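You operate a simulated robot arm through the tools that you are given. There is no shell and no other tool.

Carry out the task below with a simulated robot arm. There is one attempt and no reset: what you move stays moved.

TASK
Give the disc with the purple top 25 bends in the flexer.
Fine: clamp it for one run, then free the clamp and leave it in the seat; the other discs stay.

The check looks at the end state, three seconds after you hand in, the way a careful person would. Anything else that was tipped, shoved, dropped, spilled or broken makes it a failure.

THE ROBOT
A 6-joint arm with a two-finger parallel gripper, fixed in place. Base frame: the origin is at the foot of the arm, x ahead of it, y to its left, z up; the work surface is at about z = 1. Readings come in mm, rad, newtons and seconds.
With the tool pointing down near the work surface it reaches from about 240 to 580 mm from the base axis. Its first joint turns from -2.897 to 2.897 rad. Payload 1.5 kg.
Tool frame: the origin (TCP) lies between the finger pads and is the grasp point; the fingertips stand 30 mm ahead of it; z points along the fingers, y is the line along which they close. Largest opening 80 mm; finger width 17, thickness 12; the body of the gripper, 40 by 82 mm, starts 80 mm behind the TCP.
Orientation is that of the tool frame in the base frame, as a unit quaternion [x, y, z, w]. With the fingers straight down and closing along the base's y, the tool's x points along the base's -x, its y along +y and its z along -z.

THE INTERFACE
- The arm moves only by the tool move_arm. Its argument "commands" is a list that holds one entry, the list of rows, each a list of 7 numbers: the shift along the base's x, y, z in m, then the turn, a rotation vector about the base's x, y, z in degrees, then the gripper command, from -1 (fully open) to 1 (shut), values between in proportion. In form: [[[tx, ty, tz, rx, ry, rz, hand], ...]]. A call has 1 to 20 rows; each row shifts and turns the commanded pose from where the row before left it. A row lasts 0.2 s, in which the tool goes at most 50 mm and 0.15 rad; a call with a longer step from one row to the next is refused whole, and so is a gripper value outside its range. A pose out of reach is approached as far as the arm can. The call stops where the force on the tool passes 90 N (or 10 N more than at its start, if that is more) or the arm is blocked; 0.2 s more then pass. The fingers move at their own pace (about 72 mm/s each) and stop on an object; they squeeze with about 26 N. The grip force told is the motor's: it shows also when the fingers shut on nothing. Time passes only in rows, and 0.2 s behind the last, so rows that do not move let the fingers close. The reply holds the time, the measured pose of the TCP, the force on the tool along the base axes, the opening and the grip force, in the units named above and with some noise, with the torque about the TCP (base axes, N m) and any sound that the robot's microphone picked up.
- Cameras (640 x 400 px; columns grow to the right, rows downward): "scene" is fixed at [401.1, 649, 572.6]; the picture's right is [-0.98, 0.20, 0.00], its down [0.15, 0.76, -0.63] and it looks along [-0.13, -0.62, -0.78] (base axes); focal length 309 px, centre (320, 200). "wrist" rides on the gripper at [72, -7, -122] in the tool frame; the picture's right is [0.09, 1.00, 0.00], its down [-0.84, 0.08, -0.54] and it looks along [-0.54, 0.05, 0.84] (tool axes); focal length 238 px, centre (320, 200). There is no depth. A picture from a camera that has moved, and an enlarged one, comes with that camera's place and axes in the base frame and with its lens.
- camera(camera): a new picture of that camera. It takes no simulated time.
- close_up(camera, box): a new picture of the part [left, top, right, bottom] of that camera's present view, enlarged. It takes no simulated time.
- sign_off(): hands the job in; it is judged then, once.

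Nothing tells you positions but the pictures and the camera data. Unless the task says otherwise, let go and move clear before handing in.

The tools are called after ">>>" as a command line: name --argument value ..., lists and objects as JSON in quotes. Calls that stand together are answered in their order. move_arm: Moves the arm, as the interface text tells. Its arguments: {"type":"object","properties":{"commands":{"type":"array","items":{"type":"array","items":{"type":"array","items":{"type":"number"}}}}},"required":["commands"]} The other tools are called the same way: camera (camera) takes a picture; close_up (camera, box) takes an enlarged picture of a part of a camera's view; sign_off () hands the job in.

At the start:

```text
time_s: 0.0
eef_pos: [296.8, 281.8, 293.0]
ee_rot: [0.0, 1.0, -0.001, 0.0]
wrist_force: [0.7, 0.3, 0.7]
ft_torque: [0.03, 0.02, 0.01]
width: 80.2
grasp_force: 0.0
```

scene: 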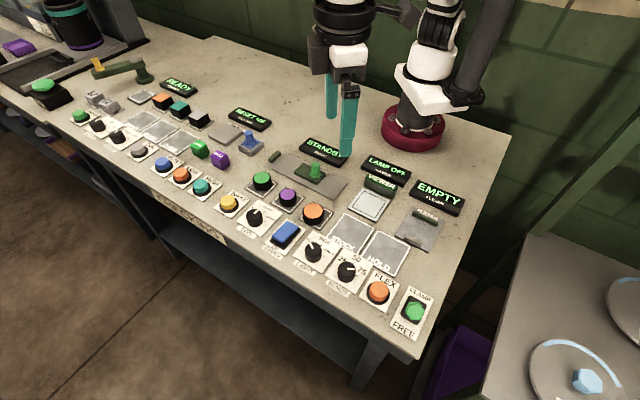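
wrist: 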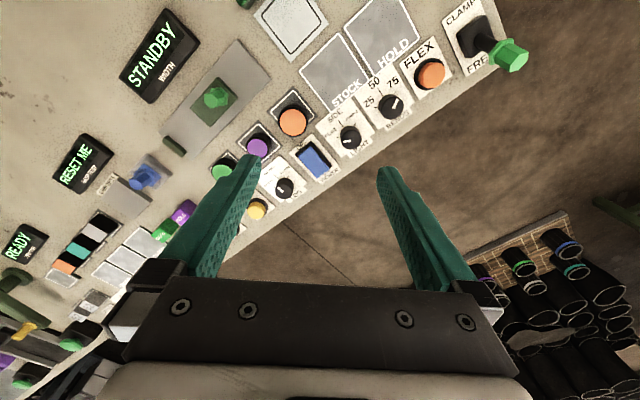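

I see a bench with several instruments; the flexer (EMPTY display, clamp lever, flex button, knob 25/50/75) is at the right of the scene image. I'll take close-ups before moving.

>>> close_up --camera "scene" --box '[320, 140, 480, 240]'

>>> close_up --camera "scene" --box '[290, 220, 450, 340]'

>>> close_up --camera "scene" --box '[210, 130, 370, 240]'

>>> close_up --camera "scene" --box '[60, 60, 260, 210]'

```text
4.00 times, centred on (400, 190) of scene
camera zoom: at [401.1, 649.0, 572.6], right [-0.98, 0.2, 0.0], down [0.15, 0.76, -0.63], along [-0.13, -0.62, -0.78], focal length 1236 px, centre (0, 240)
```

zoom: 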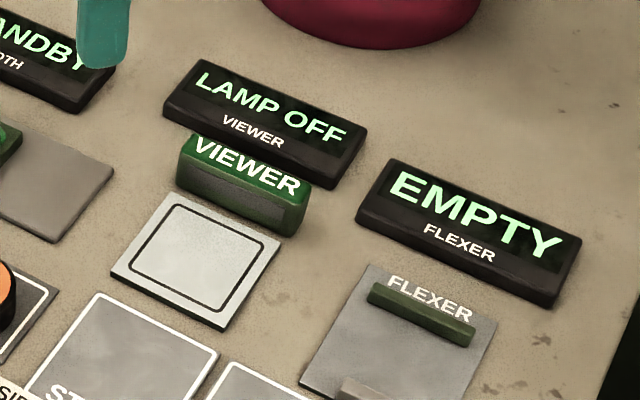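

```text
3.33 times, centred on (370, 280) of scene
camera zoom: at [401.1, 649.0, 572.6], right [-0.98, 0.2, 0.0], down [0.15, 0.76, -0.63], along [-0.13, -0.62, -0.78], focal length 1030 px, centre (153, -67)
```

zoom: 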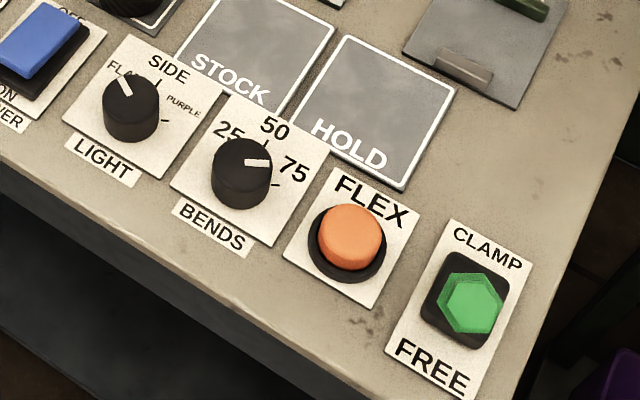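

```text
3.64 times, centred on (290, 185) of scene
camera zoom: at [401.1, 649.0, 572.6], right [-0.98, 0.2, 0.0], down [0.15, 0.76, -0.63], along [-0.13, -0.62, -0.78], focal length 1124 px, centre (429, 254)
```

zoom: 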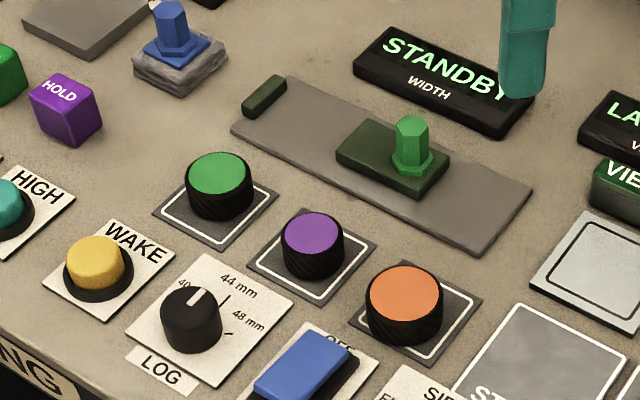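

```text
2.67 times, centred on (160, 135) of scene
camera zoom: at [401.1, 649.0, 572.6], right [-0.98, 0.2, 0.0], down [0.15, 0.76, -0.63], along [-0.13, -0.62, -0.78], focal length 824 px, centre (747, 373)
```

zoom: 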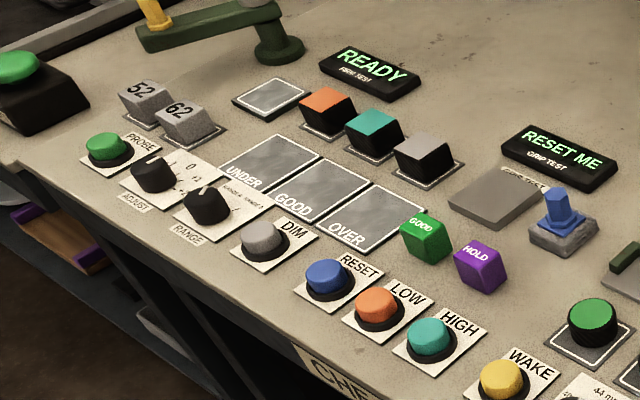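

The purple-topped disc is at about (378, 177), between the green and orange ones. The flexer seat plate is at about (109, 319), with the BENDS knob near (292, 390), the FLEX button near (242, 442) and the clamp lever near (192, 488). I'll stay high and move over the flexer so the wrist camera can look down on it.

>>> move_arm --commands '[[[-0.04, 0.015, 0.005, 0, 0, 0, -1], [-0.04, 0.015, 0.005, 0, 0, 0, -1], [-0.03, 0.01, 0, 0, 0, 0, -1], [-0.03, 0.01, 0, 0, 0, 0, -1], [0, 0, 0, 0, 0, 0, -1]]]'

>>> camera --camera "wrist"

>>> camera --camera "scene"

```text
time_s: 1.2
eef_pos: [156.0, 332.6, 307.4]
ee_rot: [-0.001, 1.0, 0.002, 0.0]
wrist_force: [-0.7, -0.2, 0.2]
ft_torque: [0.04, 0.04, 0.01]
width: 80.2
grasp_force: 0.1
```

```text
taken
camera wrist: at [83.5, 326.8, 427.3], right [-0.09, 1.0, 0.0], down [0.84, 0.08, 0.54], along [0.54, 0.05, -0.84], focal length 238 px, centre (320, 200)
```

wrist: 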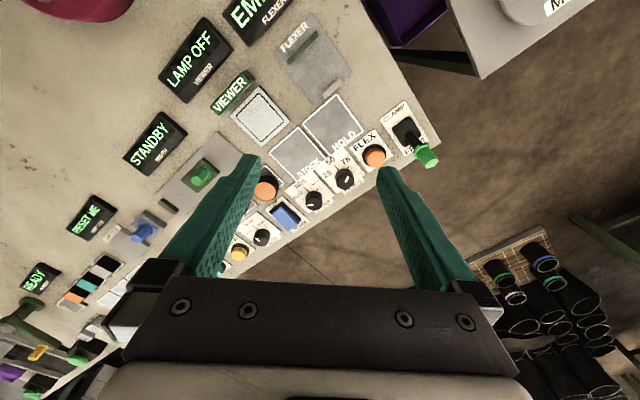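

```text
taken
```

scene: 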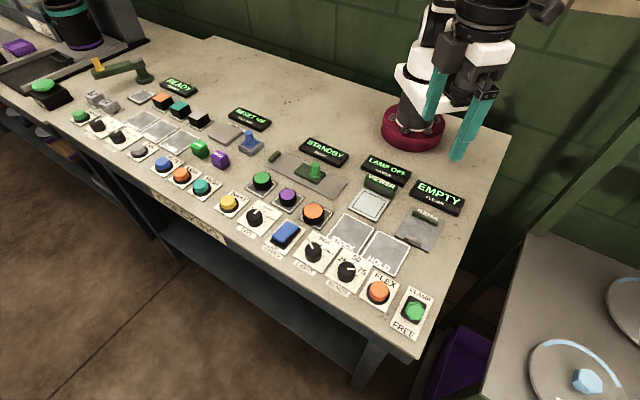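

>>> close_up --camera "wrist" --box '[260, 10, 440, 122]'

>>> close_up --camera "wrist" --box '[290, 90, 450, 220]'

>>> close_up --camera "scene" --box '[380, 190, 460, 260]'

>>> close_up --camera "scene" --box '[320, 240, 400, 310]'

>>> close_up --camera "scene" --box '[380, 270, 450, 350]'

```text
3.56 times, centred on (350, 66) of wrist
camera zoom: at [83.5, 326.8, 427.3], right [-0.09, 1.0, 0.0], down [0.84, 0.08, 0.54], along [0.54, 0.05, -0.84], focal length 848 px, centre (213, 676)
```

zoom: 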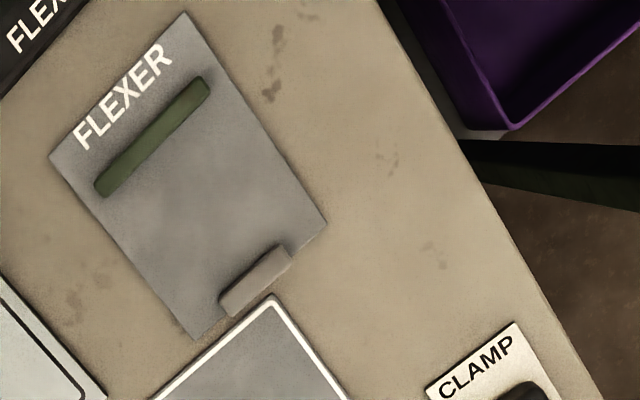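

```text
3.08 times, centred on (370, 155) of wrist
camera zoom: at [83.5, 326.8, 427.3], right [-0.09, 1.0, 0.0], down [0.84, 0.08, 0.54], along [0.54, 0.05, -0.84], focal length 733 px, centre (166, 338)
```

zoom: 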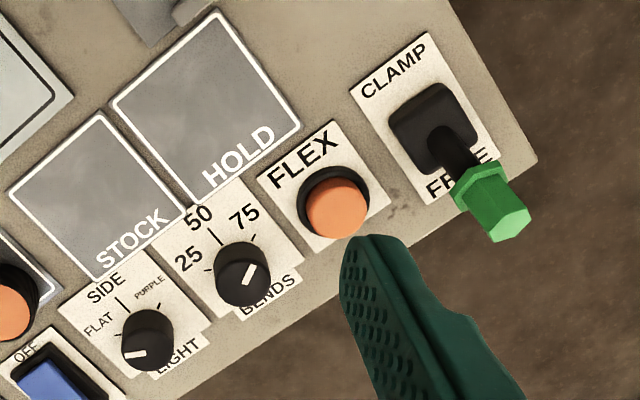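

```text
5.71 times, centred on (420, 225) of scene
camera zoom: at [401.1, 649.0, 572.6], right [-0.98, 0.2, 0.0], down [0.15, 0.76, -0.63], along [-0.13, -0.62, -0.78], focal length 1766 px, centre (-251, 57)
```

zoom: 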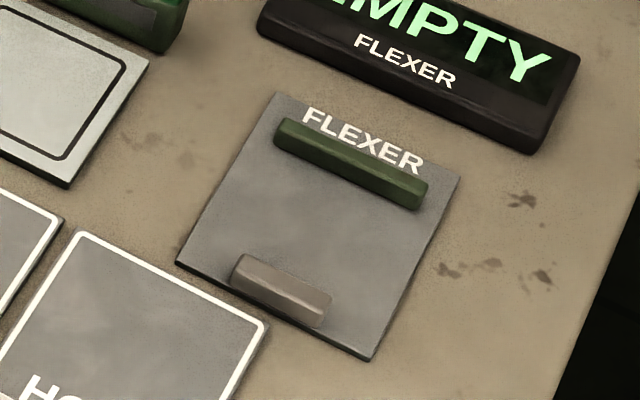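

```text
5.71 times, centred on (360, 275) of scene
camera zoom: at [401.1, 649.0, 572.6], right [-0.98, 0.2, 0.0], down [0.15, 0.76, -0.63], along [-0.13, -0.62, -0.78], focal length 1766 px, centre (91, -229)
```

zoom: 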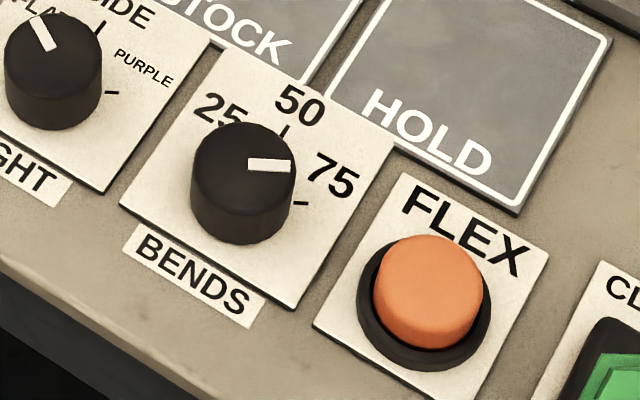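

```text
5.00 times, centred on (415, 310) of scene
camera zoom: at [401.1, 649.0, 572.6], right [-0.98, 0.2, 0.0], down [0.15, 0.76, -0.63], along [-0.13, -0.62, -0.78], focal length 1545 px, centre (-155, -350)
```

zoom: 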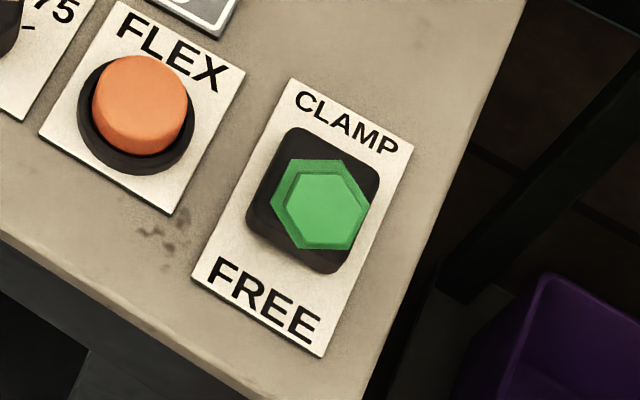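

The BENDS knob points at 75 and has to go to 25. I place it at about (293, 391), with its top near z 28. The flexer seat has a green fixed bar and a grey jaw, centred near (107, 319), and the clamp lever is in FREE with its tip near (218, 512, 87). I'll do the knob first, so I'm moving above it with the hand turned -60°.

>>> move_arm --commands '[[[0.0137, 0.0059, -0.0187, 0, 0, -6, -0.5], [0.0137, 0.0059, -0.0187, 0, 0, -6, -0.5], [0.0137, 0.0059, -0.0187, 0, 0, -6, -0.5], [0.0137, 0.0059, -0.0187, 0, 0, -6, -0.5], [0.0137, 0.0059, -0.0187, 0, 0, -6, -0.5], [0.0137, 0.0059, -0.0187, 0, 0, -6, -0.5], [0.0137, 0.0059, -0.0187, 0, 0, -6, -0.5], [0.0137, 0.0059, -0.0187, 0, 0, -6, -0.5], [0.0137, 0.0059, -0.0187, 0, 0, -6, -0.5], [0.0137, 0.0059, -0.0187, 0, 0, -6, -0.5], [0, 0, 0, 0, 0, 0, -0.5]]]'

>>> camera --camera "wrist"

>>> camera --camera "scene"

```text
time_s: 3.6
eef_pos: [294.2, 391.0, 115.0]
ee_rot: [0.5, 0.866, 0.0, 0.0]
wrist_force: [0.3, 0.7, -0.2]
ft_torque: [-0.01, 0.02, 0.04]
width: 60.1
grasp_force: 0.1
```

```text
taken
camera wrist: at [253.0, 450.1, 236.9], right [0.82, 0.58, 0.0], down [0.48, -0.69, 0.54], along [0.31, -0.44, -0.84], focal length 238 px, centre (320, 200)
```

wrist: 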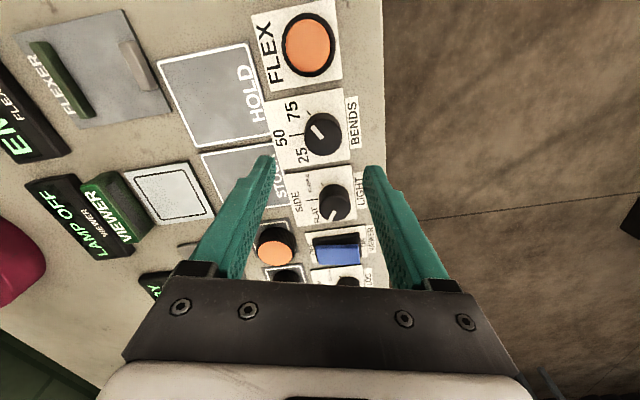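

```text
taken
```

scene: 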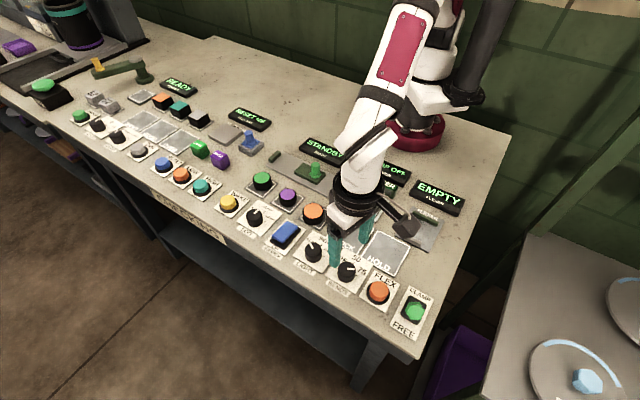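

>>> close_up --camera "wrist" --box '[240, 80, 400, 180]'

>>> close_up --camera "scene" --box '[310, 210, 410, 310]'

```text
4.00 times, centred on (320, 130) of wrist
camera zoom: at [253.0, 450.1, 236.9], right [0.82, 0.58, 0.0], down [0.48, -0.69, 0.54], along [0.31, -0.44, -0.84], focal length 953 px, centre (320, 480)
```

zoom: 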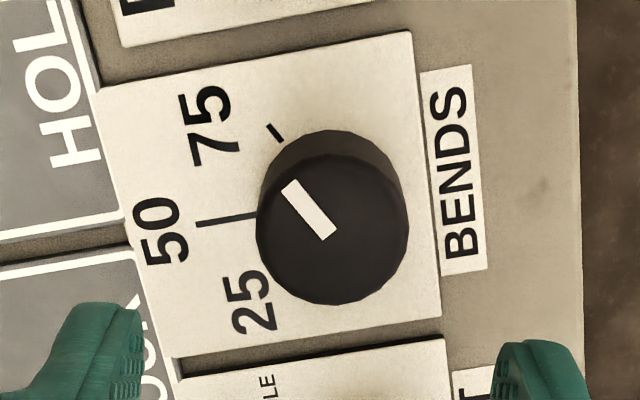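

```text
4.00 times, centred on (360, 260) of scene
camera zoom: at [401.1, 649.0, 572.6], right [-0.98, 0.2, 0.0], down [0.15, 0.76, -0.63], along [-0.13, -0.62, -0.78], focal length 1236 px, centre (160, -40)
```

zoom: 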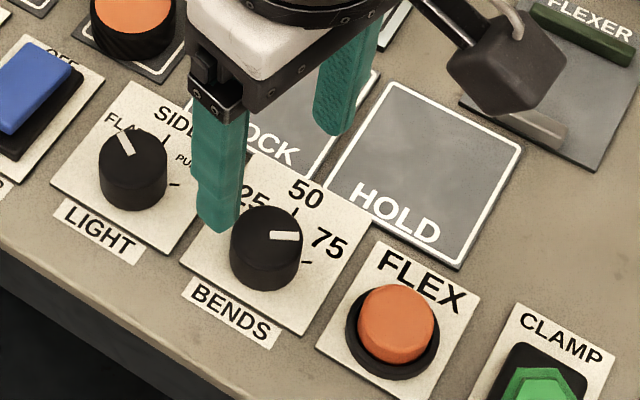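

The hand hangs just short of the knob, whose centre I put near (294, 395). I'll go down partway with a small correction and check again.

>>> move_arm --commands '[[[0, 0.0042, -0.02, 0, 0, 0, -0.5], [0, 0, -0.02, 0, 0, 0, -0.5], [0, 0, 0, 0, 0, 0, -0.5]]]'

>>> camera --camera "wrist"

>>> close_up --camera "scene" --box '[310, 210, 410, 310]'

```text
time_s: 4.4
eef_pos: [294.9, 394.1, 75.6]
ee_rot: [0.501, 0.866, 0.0, 0.0]
wrist_force: [-0.1, 0.4, 0.2]
ft_torque: [0.0, 0.0, 0.01]
width: 59.9
grasp_force: 0.2
```

```text
taken
camera wrist: at [252.9, 454.9, 196.8], right [0.82, 0.58, 0.0], down [0.49, -0.69, 0.54], along [0.31, -0.44, -0.84], focal length 238 px, centre (320, 200)
```

wrist: 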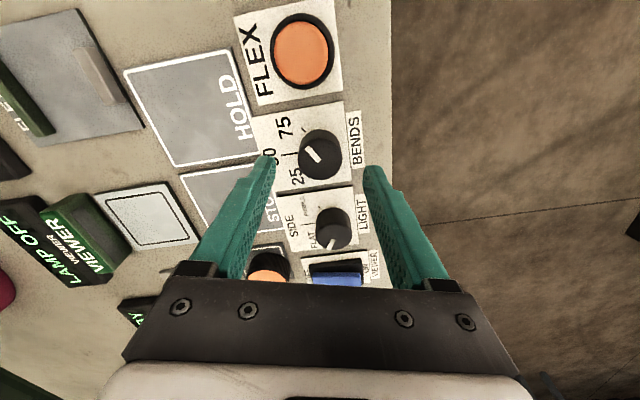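

```text
4.00 times, centred on (360, 260) of scene
camera zoom: at [401.1, 649.0, 572.6], right [-0.98, 0.2, 0.0], down [0.15, 0.76, -0.63], along [-0.13, -0.62, -0.78], focal length 1236 px, centre (160, -40)
```

zoom: 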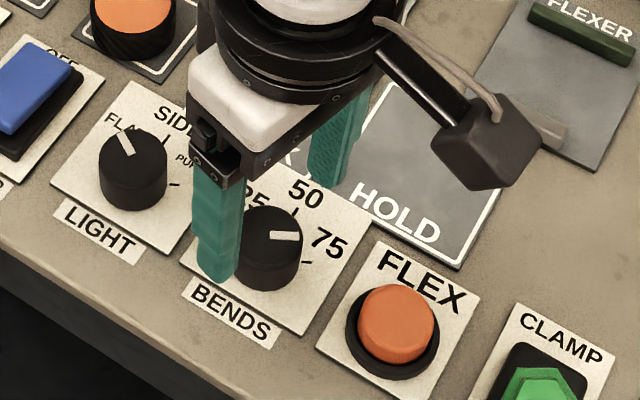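

>>> close_up --camera "wrist" --box '[270, 110, 370, 190]'

```text
5.00 times, centred on (320, 150) of wrist
camera zoom: at [252.9, 454.9, 196.8], right [0.82, 0.58, 0.0], down [0.49, -0.69, 0.54], along [0.31, -0.44, -0.84], focal length 1192 px, centre (320, 450)
```

zoom: 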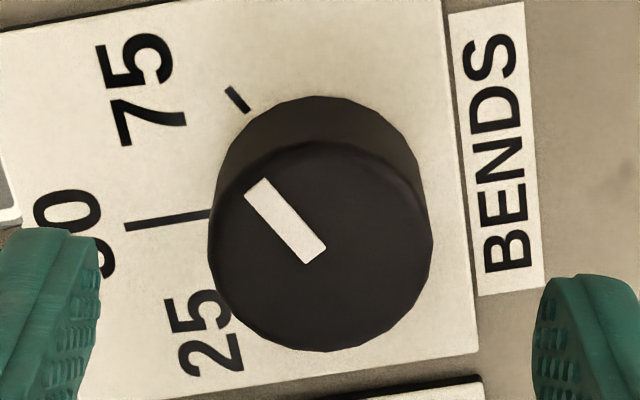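

The knob is now centred between the fingers. I'll go down around it and close.

>>> move_arm --commands '[[[0, 0, -0.018, 0, 0, 0, -0.5], [0, 0, -0.018, 0, 0, 0, -0.5], [0, 0, 0, 0, 0, 0, -0.5], [0, 0, 0, 0, 0, 0, 1], [0, 0, 0, 0, 0, 0, 1], [0, 0, 0, 0, 0, 0, 1]]]'

>>> close_up --camera "scene" --box '[310, 210, 410, 310]'

```text
time_s: 5.8
eef_pos: [295.7, 396.2, 40.0]
ee_rot: [0.5, 0.866, -0.001, 0.0]
wrist_force: [-16.1, -11.1, 7.0]
ft_torque: [0.0, 0.07, 0.01]
width: 34.2
grasp_force: 41.6
```

```text
4.00 times, centred on (360, 260) of scene
camera zoom: at [401.1, 649.0, 572.6], right [-0.98, 0.2, 0.0], down [0.15, 0.76, -0.63], along [-0.13, -0.62, -0.78], focal length 1236 px, centre (160, -40)
```

zoom: 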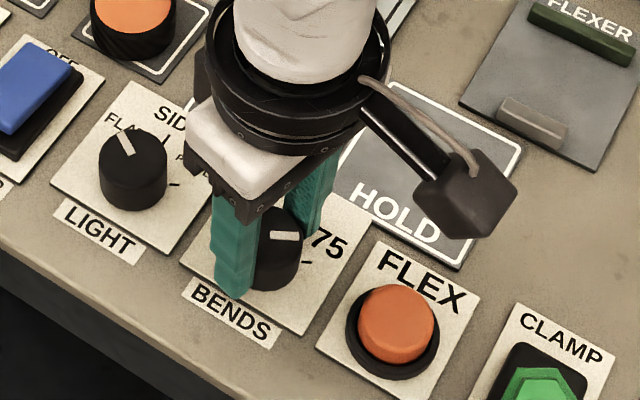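

Gripped at 34 mm. Now I'll turn counter-clockwise, seen from above, toward 25.

>>> move_arm --commands '[[[0, 0, 0, 0, 0, 8, 1], [0, 0, 0, 0, 0, 8, 1], [0, 0, 0, 0, 0, 8, 1], [0, 0, 0, 0, 0, 8, 1], [0, 0, 0, 0, 0, 8, 1], [0, 0, 0, 0, 0, 8, 1], [0, 0, 0, 0, 0, 8, 1], [0, 0, 0, 0, 0, 0, 1]]]'

>>> close_up --camera "scene" --box '[310, 210, 410, 310]'

>>> close_up --camera "wrist" --box '[250, 110, 390, 200]'

```text
time_s: 7.6
eef_pos: [293.9, 395.2, 40.5]
ee_rot: [0.034, 0.999, 0.0, 0.001]
wrist_force: [-15.2, -30.7, 23.4]
ft_torque: [-0.58, -0.18, -0.03]
width: 34.5
grasp_force: 42.0
```

```text
4.00 times, centred on (360, 260) of scene
camera zoom: at [401.1, 649.0, 572.6], right [-0.98, 0.2, 0.0], down [0.15, 0.76, -0.63], along [-0.13, -0.62, -0.78], focal length 1236 px, centre (160, -40)
```

zoom: 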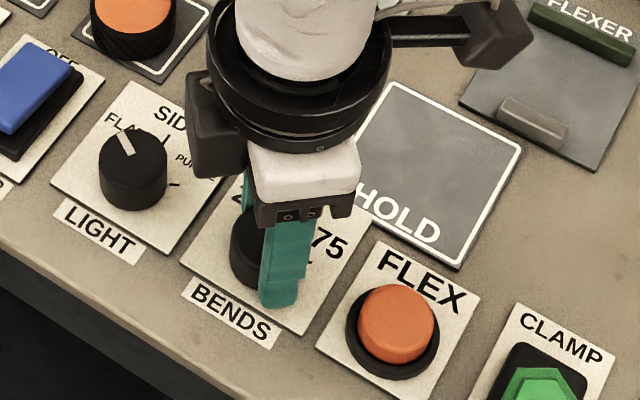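

```text
4.44 times, centred on (320, 155) of wrist
camera zoom: at [222.3, 393.4, 161.2], right [-0.02, 1.0, 0.0], down [0.84, 0.02, 0.54], along [0.54, 0.01, -0.84], focal length 1059 px, centre (320, 400)
```

zoom: 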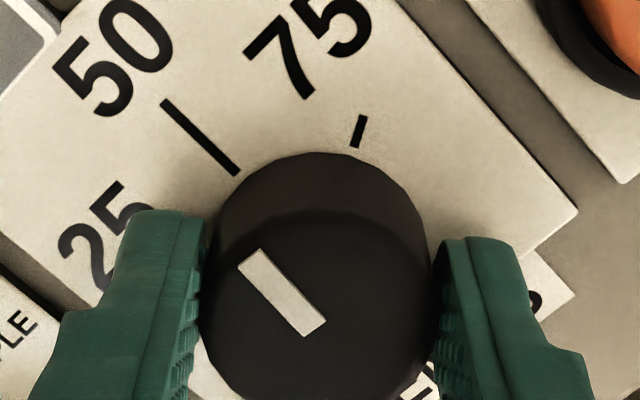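

The pointer is now at 50 and turning with the hand. I'll continue about 64° to 25.

>>> move_arm --commands '[[[0, 0, 0, 0, 0, 8, 1], [0, 0, 0, 0, 0, 8, 1], [0, 0, 0, 0, 0, 8, 1], [0, 0, 0, 0, 0, 8, 1], [0, 0, 0, 0, 0, 8, 1], [0, 0, 0, 0, 0, 8, 1], [0, 0, 0, 0, 0, 8, 1], [0, 0, 0, 0, 0, 0, 1]]]'

>>> close_up --camera "wrist" --box '[250, 110, 390, 200]'

```text
time_s: 9.4
eef_pos: [295.4, 393.5, 39.7]
ee_rot: [-0.44, 0.898, -0.001, 0.001]
wrist_force: [20.8, -46.3, 1.8]
ft_torque: [-1.25, 0.19, -0.04]
width: 34.5
grasp_force: 41.6
```

```text
4.44 times, centred on (320, 155) of wrist
camera zoom: at [256.2, 334.0, 160.7], right [-0.84, 0.54, 0.0], down [0.45, 0.71, 0.54], along [0.29, 0.46, -0.84], focal length 1059 px, centre (320, 400)
```

zoom: 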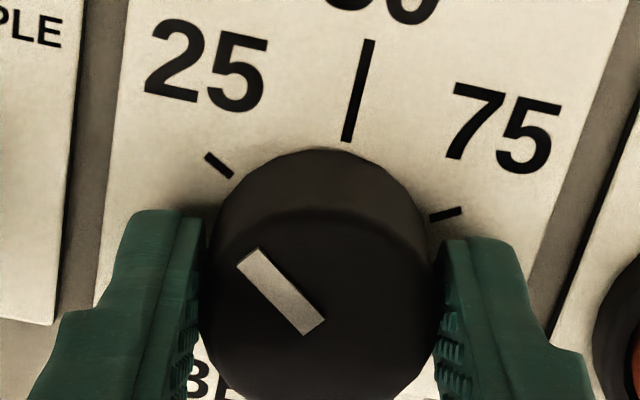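

The pointer is nearly at the 25 tick. I'll turn the last few degrees with a tiny relieving shift, and then look.

>>> move_arm --commands '[[[0.0007, -0.0007, 0, 0, 0, 4, 1], [0, 0, 0, 0, 0, 4, 1], [0, 0, 0, 0, 0, 0, 1]]]'

>>> close_up --camera "wrist" --box '[250, 110, 390, 200]'

```text
time_s: 10.2
eef_pos: [295.6, 394.5, 41.1]
ee_rot: [-0.501, 0.865, 0.0, 0.0]
wrist_force: [20.5, -27.5, -22.2]
ft_torque: [-0.42, -0.02, -0.19]
width: 34.3
grasp_force: 42.2
```

```text
4.44 times, centred on (320, 155) of wrist
camera zoom: at [265.5, 329.4, 160.9], right [-0.91, 0.42, 0.0], down [0.35, 0.76, 0.54], along [0.23, 0.49, -0.84], focal length 1059 px, centre (320, 400)
```

zoom: 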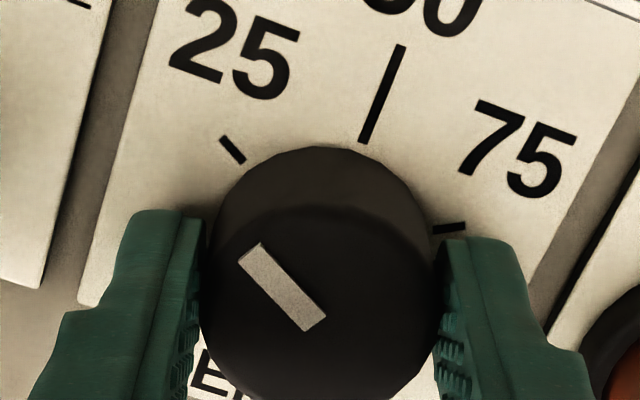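

The pointer lines up with the 25 tick. I'll release and lift straight up.

>>> move_arm --commands '[[[0, 0, 0, 0, 0, 0, -0.5], [0, 0, 0, 0, 0, 0, -0.5], [0, 0, 0, 0, 0, 0, -0.5], [0, 0, 0.02, 0, 0, 0, -0.5], [0, 0, 0.03, 0, 0, 0, -0.5], [0, 0, 0.03, 0, 0, 0, -0.5], [0, 0, 0.03, 0, 0, 0, -0.5], [0, 0, 0, 0, 0, 0, -0.5]]]'

>>> close_up --camera "wrist" --box '[220, 60, 420, 190]'

>>> camera --camera "scene"

```text
time_s: 12.0
eef_pos: [295.1, 392.5, 150.8]
ee_rot: [-0.501, 0.865, 0.0, 0.0]
wrist_force: [-0.5, -0.5, 0.0]
ft_torque: [-0.01, 0.0, 0.03]
width: 60.0
grasp_force: 0.1
```

```text
3.08 times, centred on (320, 125) of wrist
camera zoom: at [263.8, 327.6, 272.1], right [-0.91, 0.42, 0.0], down [0.35, 0.76, 0.54], along [0.23, 0.49, -0.84], focal length 733 px, centre (320, 431)
```

zoom: 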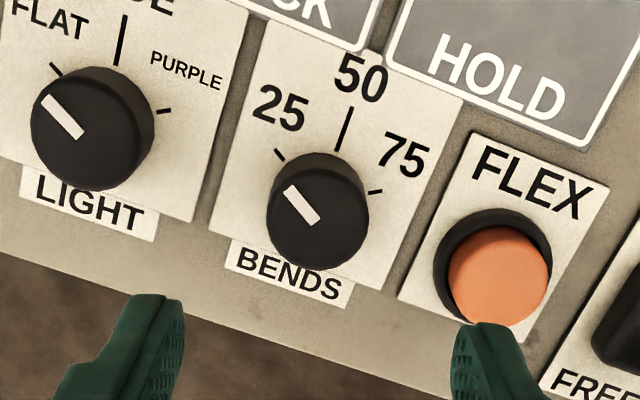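

```text
taken
```

scene: 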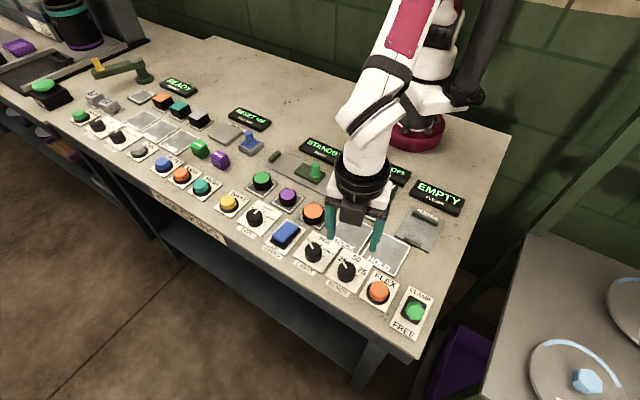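

The BENDS knob reads 25. Next I'll go above the purple disc at about (378, 178), with the hand turned so the fingers avoid the neighbouring discs.

>>> move_arm --commands '[[[0.00646, -0.0166, -0.00154, 0, 0, -8.08, -0.5], [0.00646, -0.0166, -0.00154, 0, 0, -8.08, -0.5], [0.00646, -0.0166, -0.00154, 0, 0, -8.08, -0.5], [0.00646, -0.0166, -0.00154, 0, 0, -8.08, -0.5], [0.00646, -0.0166, -0.00154, 0, 0, -8.08, -0.5], [0.00646, -0.0166, -0.00154, 0, 0, -8.08, -0.5], [0.00646, -0.0166, -0.00154, 0, 0, -8.08, -0.5], [0.00646, -0.0166, -0.00154, 0, 0, -8.08, -0.5], [0.00646, -0.0166, -0.00154, 0, 0, -8.08, -0.5], [0.00646, -0.0166, -0.00154, 0, 0, -8.08, -0.5], [0.00646, -0.0166, -0.00154, 0, 0, -8.08, -0.5], [0.00646, -0.0166, -0.00154, 0, 0, -8.08, -0.5], [0.00646, -0.0166, -0.00154, 0, 0, -8.08, -0.5], [0, 0, 0, 0, 0, 0, -0.5]]]'

>>> camera --camera "wrist"

>>> close_up --camera "wrist" --box '[240, 80, 400, 180]'

>>> camera --camera "scene"

```text
time_s: 15.0
eef_pos: [378.3, 179.9, 132.2]
ee_rot: [0.384, 0.923, 0.002, 0.0]
wrist_force: [-0.6, 0.2, -0.1]
ft_torque: [0.03, 0.01, 0.0]
width: 60.2
grasp_force: 0.1
```

```text
taken
camera wrist: at [322.9, 225.8, 253.0], right [0.64, 0.77, 0.0], down [0.65, -0.54, 0.54], along [0.42, -0.35, -0.84], focal length 238 px, centre (320, 200)
```

wrist: 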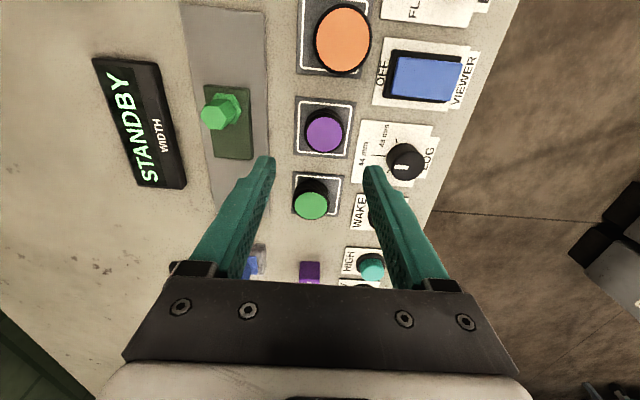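

```text
4.00 times, centred on (320, 130) of wrist
camera zoom: at [322.9, 225.8, 253.0], right [0.64, 0.77, 0.0], down [0.65, -0.54, 0.54], along [0.42, -0.35, -0.84], focal length 953 px, centre (320, 480)
```

zoom: 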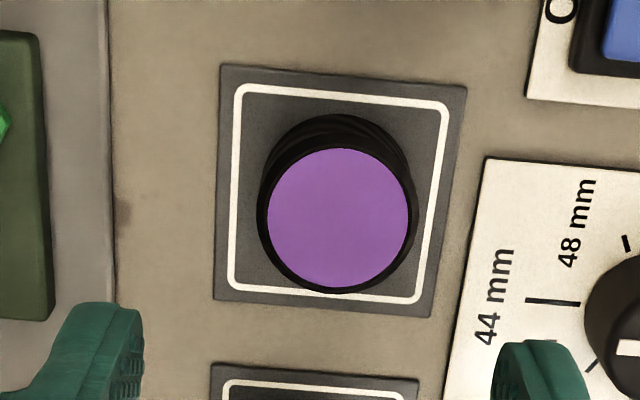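

```text
taken
```

scene: 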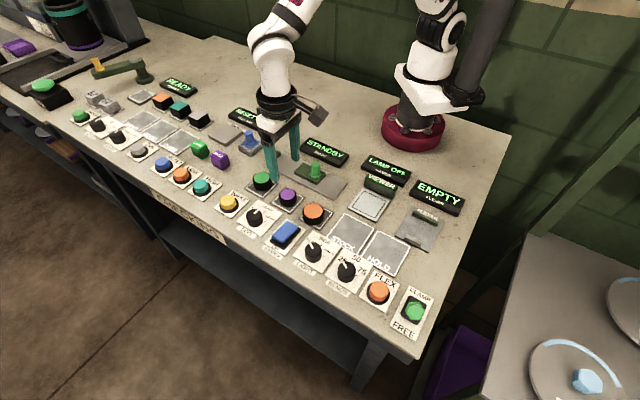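

The disc is about 3–4 mm off the hand's centre line. I'll correct for that, go partway down and check again.

>>> move_arm --commands '[[[0.0025, 0.0027, -0.025, 0, 0, 0, -0.5], [0, 0, -0.025, 0, 0, 0, -0.5], [0, 0, 0, 0, 0, 0, -0.5], [0, 0, 0, 0, 0, 0, -0.5]]]'

>>> close_up --camera "wrist" --box '[240, 100, 400, 200]'

>>> close_up --camera "scene" --box '[230, 150, 350, 240]'

```text
time_s: 16.0
eef_pos: [382.4, 179.8, 82.4]
ee_rot: [0.383, 0.924, 0.0, 0.0]
wrist_force: [0.0, -0.5, 0.5]
ft_torque: [0.0, 0.02, 0.02]
width: 60.0
grasp_force: 0.1
```

```text
4.00 times, centred on (320, 150) of wrist
camera zoom: at [326.6, 228.1, 203.5], right [0.64, 0.77, 0.0], down [0.65, -0.54, 0.54], along [0.42, -0.35, -0.84], focal length 953 px, centre (320, 400)
```

zoom: 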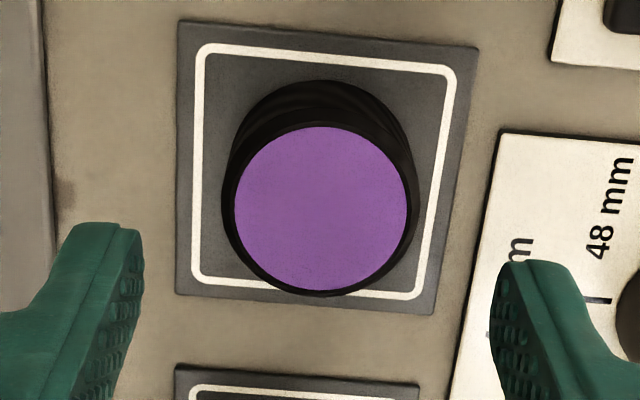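

```text
4.44 times, centred on (290, 195) of scene
camera zoom: at [401.1, 649.0, 572.6], right [-0.98, 0.2, 0.0], down [0.15, 0.76, -0.63], along [-0.13, -0.62, -0.78], focal length 1373 px, centre (453, 222)
```

zoom: 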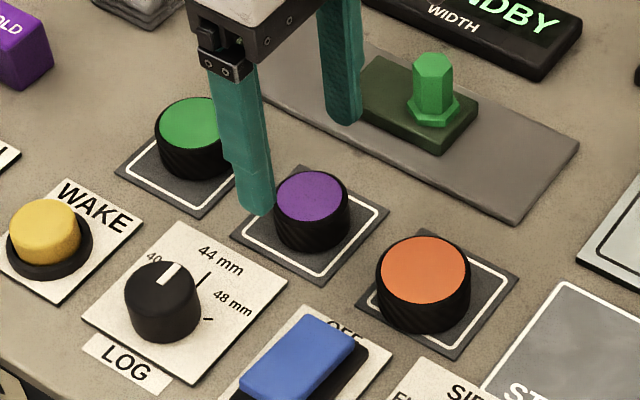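

The disc is about 3 mm off across the pads, so I'll shift (-2.2, +1.9), descend to z 37 and close on it.

>>> move_arm --commands '[[[-0.0022, 0.0019, -0.015, 0, 0, 0, -0.5], [0, 0, -0.015, 0, 0, 0, -0.5], [0, 0, -0.013, 0, 0, 0, -0.5], [0, 0, 0, 0, 0, 0, -0.5]]]'

>>> close_up --camera "wrist" --box '[240, 100, 400, 200]'

>>> close_up --camera "scene" --box '[230, 150, 350, 240]'

```text
time_s: 17.0
eef_pos: [380.6, 183.7, 38.9]
ee_rot: [0.383, 0.924, 0.0, 0.001]
wrist_force: [-0.2, -0.3, -0.1]
ft_torque: [0.0, 0.0, 0.01]
width: 60.0
grasp_force: 0.0
```

```text
4.00 times, centred on (320, 150) of wrist
camera zoom: at [324.3, 229.8, 159.7], right [0.64, 0.77, 0.0], down [0.65, -0.54, 0.54], along [0.42, -0.35, -0.84], focal length 953 px, centre (320, 400)
```

zoom: 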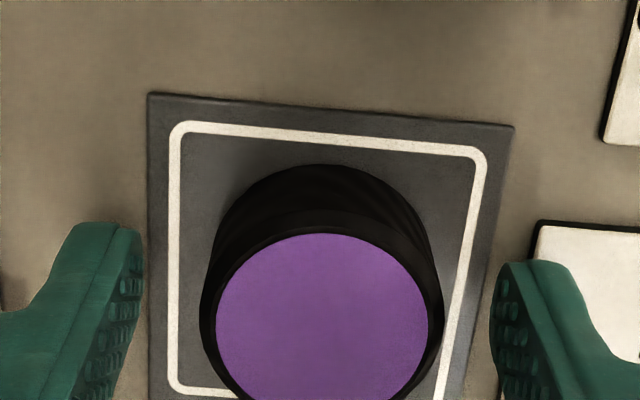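

```text
4.44 times, centred on (290, 195) of scene
camera zoom: at [401.1, 649.0, 572.6], right [-0.98, 0.2, 0.0], down [0.15, 0.76, -0.63], along [-0.13, -0.62, -0.78], focal length 1373 px, centre (453, 222)
```

zoom: 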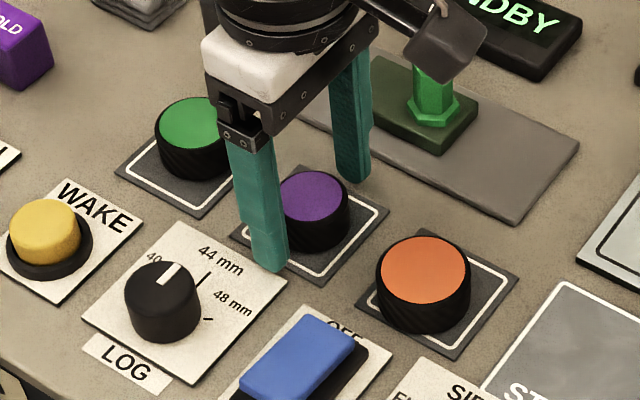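

The disc sits centred between the fingers, so I'll close.

>>> move_arm --commands '[[[0, 0, 0, 0, 0, 0, 1], [0, 0, 0, 0, 0, 0, 1], [0, 0, 0, 0, 0, 0, 1], [0, 0, 0, 0, 0, 0, 1]]]'

>>> close_up --camera "wrist" --box '[240, 100, 400, 200]'

```text
time_s: 18.0
eef_pos: [379.5, 183.3, 38.1]
ee_rot: [0.383, 0.924, 0.0, 0.0]
wrist_force: [0.1, 0.3, 0.6]
ft_torque: [-0.02, 0.01, -0.05]
width: 38.8
grasp_force: 25.7
```

```text
4.00 times, centred on (320, 150) of wrist
camera zoom: at [324.3, 229.8, 159.8], right [0.64, 0.77, 0.0], down [0.65, -0.54, 0.54], along [0.42, -0.35, -0.84], focal length 953 px, centre (320, 400)
```

zoom: 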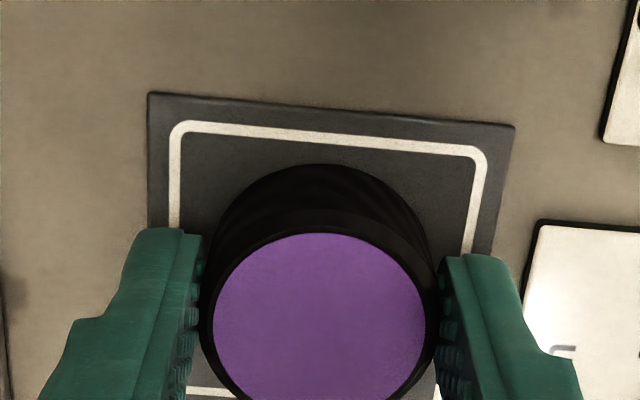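

The disc is gripped (38.8 mm). I'll lift it, carry it over the flexer and turn the hand by +90° so the fingers sit to the sides of the jaws.

>>> move_arm --commands '[[[0, 0, 0.02, 0, 0, 0, 1], [0, 0, 0.03, 0, 0, 0, 1], [0, 0, 0.03, 0, 0, 0, 1], [0, 0, 0.02, 0, 0, 0, 1], [-0.01924, 0.00992, 0, 0, 0, 6.43, 1], [-0.01924, 0.00992, 0, 0, 0, 6.43, 1], [-0.01924, 0.00992, 0, 0, 0, 6.43, 1], [-0.01924, 0.00992, 0, 0, 0, 6.43, 1], [-0.01924, 0.00992, 0, 0, 0, 6.43, 1], [-0.01924, 0.00992, 0, 0, 0, 6.43, 1], [-0.01924, 0.00992, 0, 0, 0, 6.43, 1], [-0.01924, 0.00992, 0, 0, 0, 6.43, 1], [-0.01924, 0.00992, 0, 0, 0, 6.43, 1], [-0.01924, 0.00992, 0, 0, 0, 6.43, 1], [-0.01924, 0.00992, 0, 0, 0, 6.43, 1], [-0.01924, 0.00992, 0, 0, 0, 6.43, 1], [-0.01924, 0.00992, 0, 0, 0, 6.43, 1], [-0.01924, 0.00992, 0, 0, 0, 6.43, 1]]]'

>>> camera --camera "wrist"

>>> camera --camera "scene"

```text
time_s: 21.8
eef_pos: [110.0, 322.5, 137.1]
ee_rot: [-0.384, 0.923, 0.0, 0.0]
wrist_force: [0.5, 0.7, -0.1]
ft_torque: [-0.01, -0.03, -0.04]
width: 38.9
grasp_force: 25.3
```

```text
taken
camera wrist: at [64.7, 266.2, 258.8], right [-0.77, 0.64, 0.0], down [0.54, 0.65, 0.54], along [0.34, 0.42, -0.84], focal length 238 px, centre (320, 200)
```

wrist: 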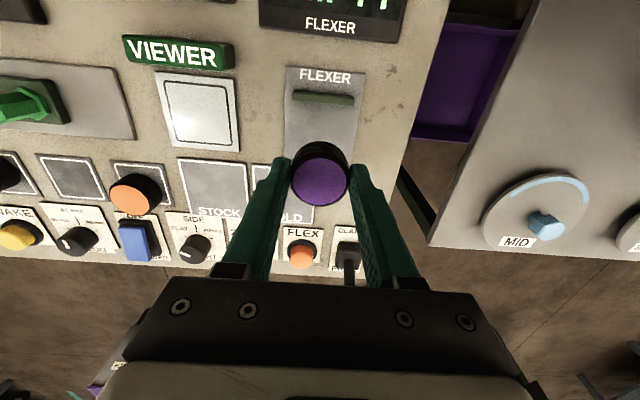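

```text
taken
```

scene: 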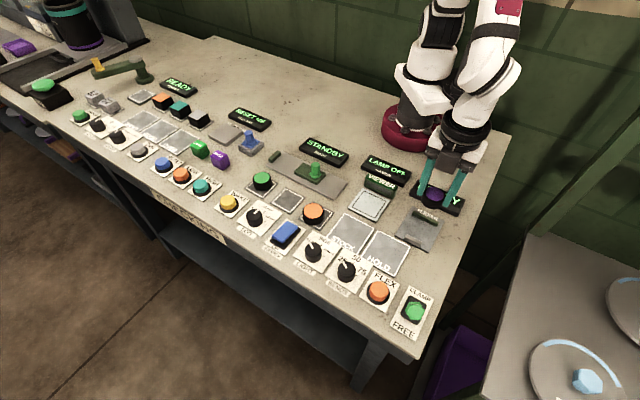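

The disc hangs above the seat with the green bar behind it. I'll lower it close to the plate and check the alignment.

>>> move_arm --commands '[[[0, 0, -0.03, 0, 0, 0, 1], [0, 0, -0.03, 0, 0, 0, 1], [0, 0, -0.02, 0, 0, 0, 1], [0, 0, -0.007, 0, 0, 0, 1], [0, 0, 0, 0, 0, 0, 1]]]'

>>> camera --camera "wrist"

>>> close_up --camera "scene" --box '[370, 170, 480, 260]'

```text
time_s: 23.0
eef_pos: [109.0, 321.3, 50.8]
ee_rot: [-0.382, 0.924, 0.0, 0.0]
wrist_force: [0.1, -0.8, 0.1]
ft_torque: [-0.01, 0.02, 0.01]
width: 38.5
grasp_force: 26.5
```

```text
taken
camera wrist: at [64.1, 266.3, 171.2], right [-0.77, 0.64, 0.0], down [0.54, 0.65, 0.54], along [0.35, 0.42, -0.84], focal length 238 px, centre (320, 200)
```

wrist: 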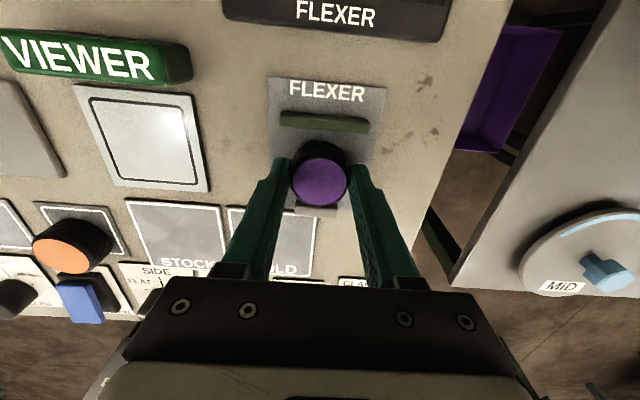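

```text
4.44 times, centred on (425, 215) of scene
camera zoom: at [401.1, 649.0, 572.6], right [-0.98, 0.2, 0.0], down [0.15, 0.76, -0.63], along [-0.13, -0.62, -0.78], focal length 1373 px, centre (-147, 133)
```

zoom: 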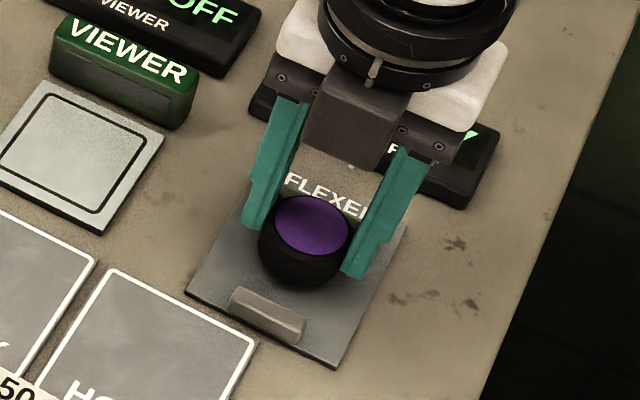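

It's aligned, with a small gap to the bar. I'll lower slowly to touch down.

>>> move_arm --commands '[[[0, 0, -0.005, 0, 0, 0, 1], [0, 0, -0.004, 0, 0, 0, 1], [0, 0, 0, 0, 0, 0, 1]]]'

>>> move_arm --commands '[[[0, 0, -0.0015, 0, 0, 0, 1], [0, 0, 0, 0, 0, 0, 1]]]'

>>> close_up --camera "scene" --box '[370, 170, 480, 260]'

```text
time_s: 23.8
eef_pos: [110.0, 321.4, 41.2]
ee_rot: [-0.382, 0.924, 0.0, -0.001]
wrist_force: [0.1, -0.3, -0.4]
ft_torque: [-0.03, -0.03, 0.02]
width: 38.6
grasp_force: 25.8
```

```text
time_s: 24.4
eef_pos: [110.6, 321.3, 39.4]
ee_rot: [-0.383, 0.924, 0.0, 0.001]
wrist_force: [-2.0, -5.6, 28.2]
ft_torque: [-0.16, 0.02, -0.02]
width: 38.8
grasp_force: 26.0
```

```text
4.44 times, centred on (425, 215) of scene
camera zoom: at [401.1, 649.0, 572.6], right [-0.98, 0.2, 0.0], down [0.15, 0.76, -0.63], along [-0.13, -0.62, -0.78], focal length 1373 px, centre (-147, 133)
```

zoom: 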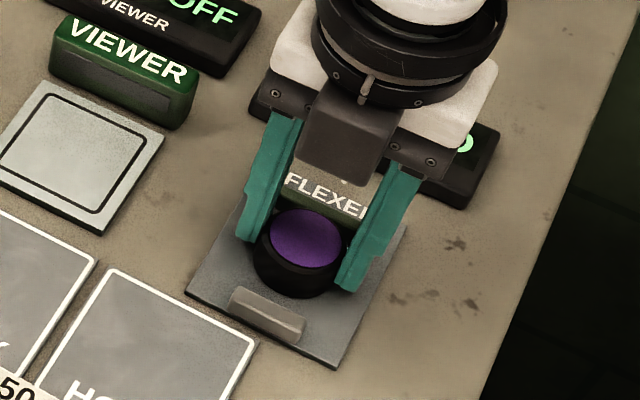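

The disc has touched down (28 N upward), and the display text has changed. I'll release and lift straight up.

>>> move_arm --commands '[[[0, 0, 0.0005, 0, 0, 0, 1], [0, 0, 0, 0, 0, 0, -0.5], [0, 0, 0, 0, 0, 0, -0.5], [0, 0, 0, 0, 0, 0, -0.5], [0, 0, 0.02, 0, 0, 0, -0.5], [0, 0, 0.03, 0, 0, 0, -0.5], [0, 0, 0.03, 0, 0, 0, -0.5], [0, 0, 0.03, 0, 0, 0, -0.5], [0, 0, 0, 0, 0, 0, -0.5]]]'

>>> camera --camera "wrist"

>>> close_up --camera "scene" --box '[370, 150, 480, 260]'

```text
time_s: 26.4
eef_pos: [107.5, 320.5, 151.8]
ee_rot: [-0.382, 0.924, 0.0, 0.001]
wrist_force: [0.7, 0.2, 0.2]
ft_torque: [-0.02, -0.01, -0.04]
width: 59.8
grasp_force: 0.1
```

```text
taken
camera wrist: at [62.6, 265.2, 271.9], right [-0.77, 0.64, 0.0], down [0.54, 0.65, 0.54], along [0.35, 0.42, -0.84], focal length 238 px, centre (320, 200)
```

wrist: 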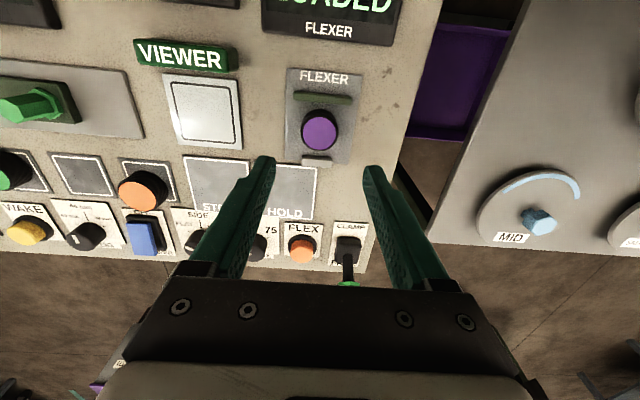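

```text
3.64 times, centred on (425, 205) of scene
camera zoom: at [401.1, 649.0, 572.6], right [-0.98, 0.2, 0.0], down [0.15, 0.76, -0.63], along [-0.13, -0.62, -0.78], focal length 1124 px, centre (-62, 182)
```

zoom: 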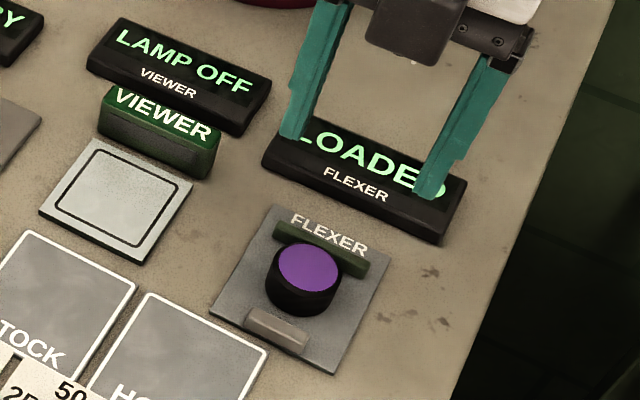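

The display reads LOADED and the disc sits between the bar and the jaw. Next is the clamp lever: I'll move above its handle with the fingers straddling it along its throw direction, so one finger can push it.

>>> move_arm --commands '[[[0.00858, 0.0155, 0.001, 0, 0, -7.5, -0.6], [0.00858, 0.0155, 0.001, 0, 0, -7.5, -0.6], [0.00858, 0.0155, 0.001, 0, 0, -7.5, -0.6], [0.00858, 0.0155, 0.001, 0, 0, -7.5, -0.6], [0.00858, 0.0155, 0.001, 0, 0, -7.5, -0.6], [0.00858, 0.0155, 0.001, 0, 0, -7.5, -0.6], [0.00858, 0.0155, 0.001, 0, 0, -7.5, -0.6], [0.00858, 0.0155, 0.001, 0, 0, -7.5, -0.6], [0.00858, 0.0155, 0.001, 0, 0, -7.5, -0.6], [0.00858, 0.0155, 0.001, 0, 0, -7.5, -0.6], [0.00858, 0.0155, 0, 0, 0, -7.5, -0.6], [0.00858, 0.0155, 0, 0, 0, -7.5, -0.6], [0, 0, 0, 0, 0, 0, -0.6]]]'

>>> camera --camera "wrist"

>>> camera --camera "scene"

```text
time_s: 29.2
eef_pos: [214.8, 508.3, 161.1]
ee_rot: [0.384, 0.923, 0.0, 0.0]
wrist_force: [0.6, 0.6, -1.0]
ft_torque: [-0.01, -0.03, 0.0]
width: 63.9
grasp_force: 0.1
```

```text
taken
camera wrist: at [158.8, 554.7, 282.0], right [0.64, 0.77, 0.0], down [0.65, -0.54, 0.54], along [0.42, -0.35, -0.84], focal length 238 px, centre (320, 200)
```

wrist: 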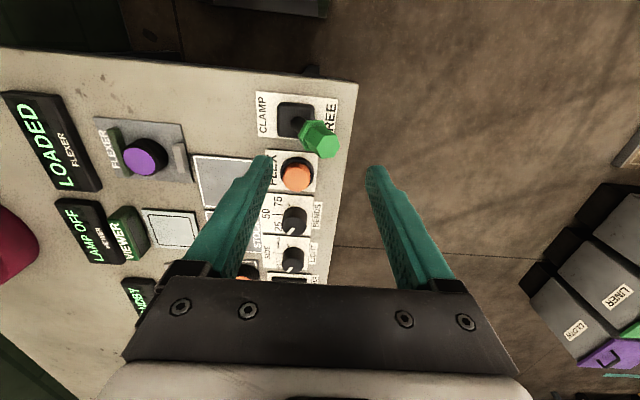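

```text
taken
```

scene: 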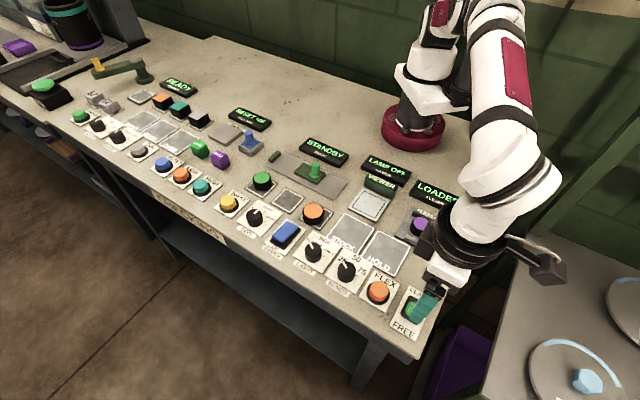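

>>> close_up --camera "wrist" --box '[240, 80, 400, 180]'

>>> close_up --camera "scene" --box '[370, 260, 470, 350]'

```text
4.00 times, centred on (320, 130) of wrist
camera zoom: at [158.8, 554.7, 282.0], right [0.64, 0.77, 0.0], down [0.65, -0.54, 0.54], along [0.42, -0.35, -0.84], focal length 953 px, centre (320, 480)
```

zoom: 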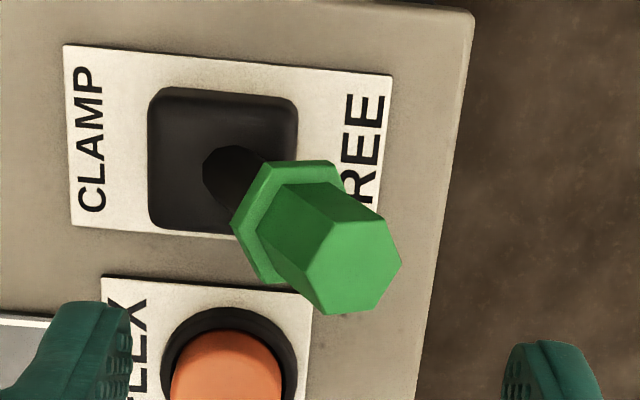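

```text
4.44 times, centred on (420, 305) of scene
camera zoom: at [401.1, 649.0, 572.6], right [-0.98, 0.2, 0.0], down [0.15, 0.76, -0.63], along [-0.13, -0.62, -0.78], focal length 1373 px, centre (-124, -267)
```

zoom: 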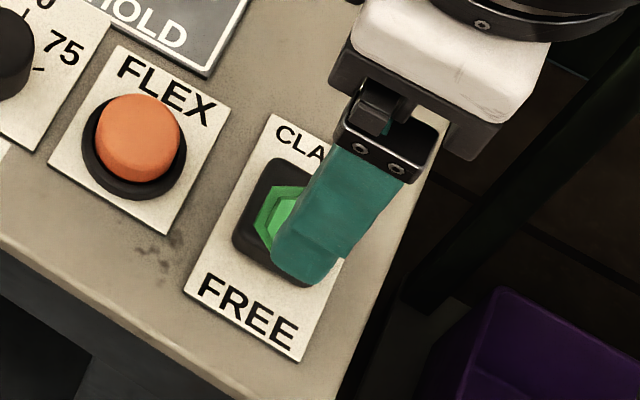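

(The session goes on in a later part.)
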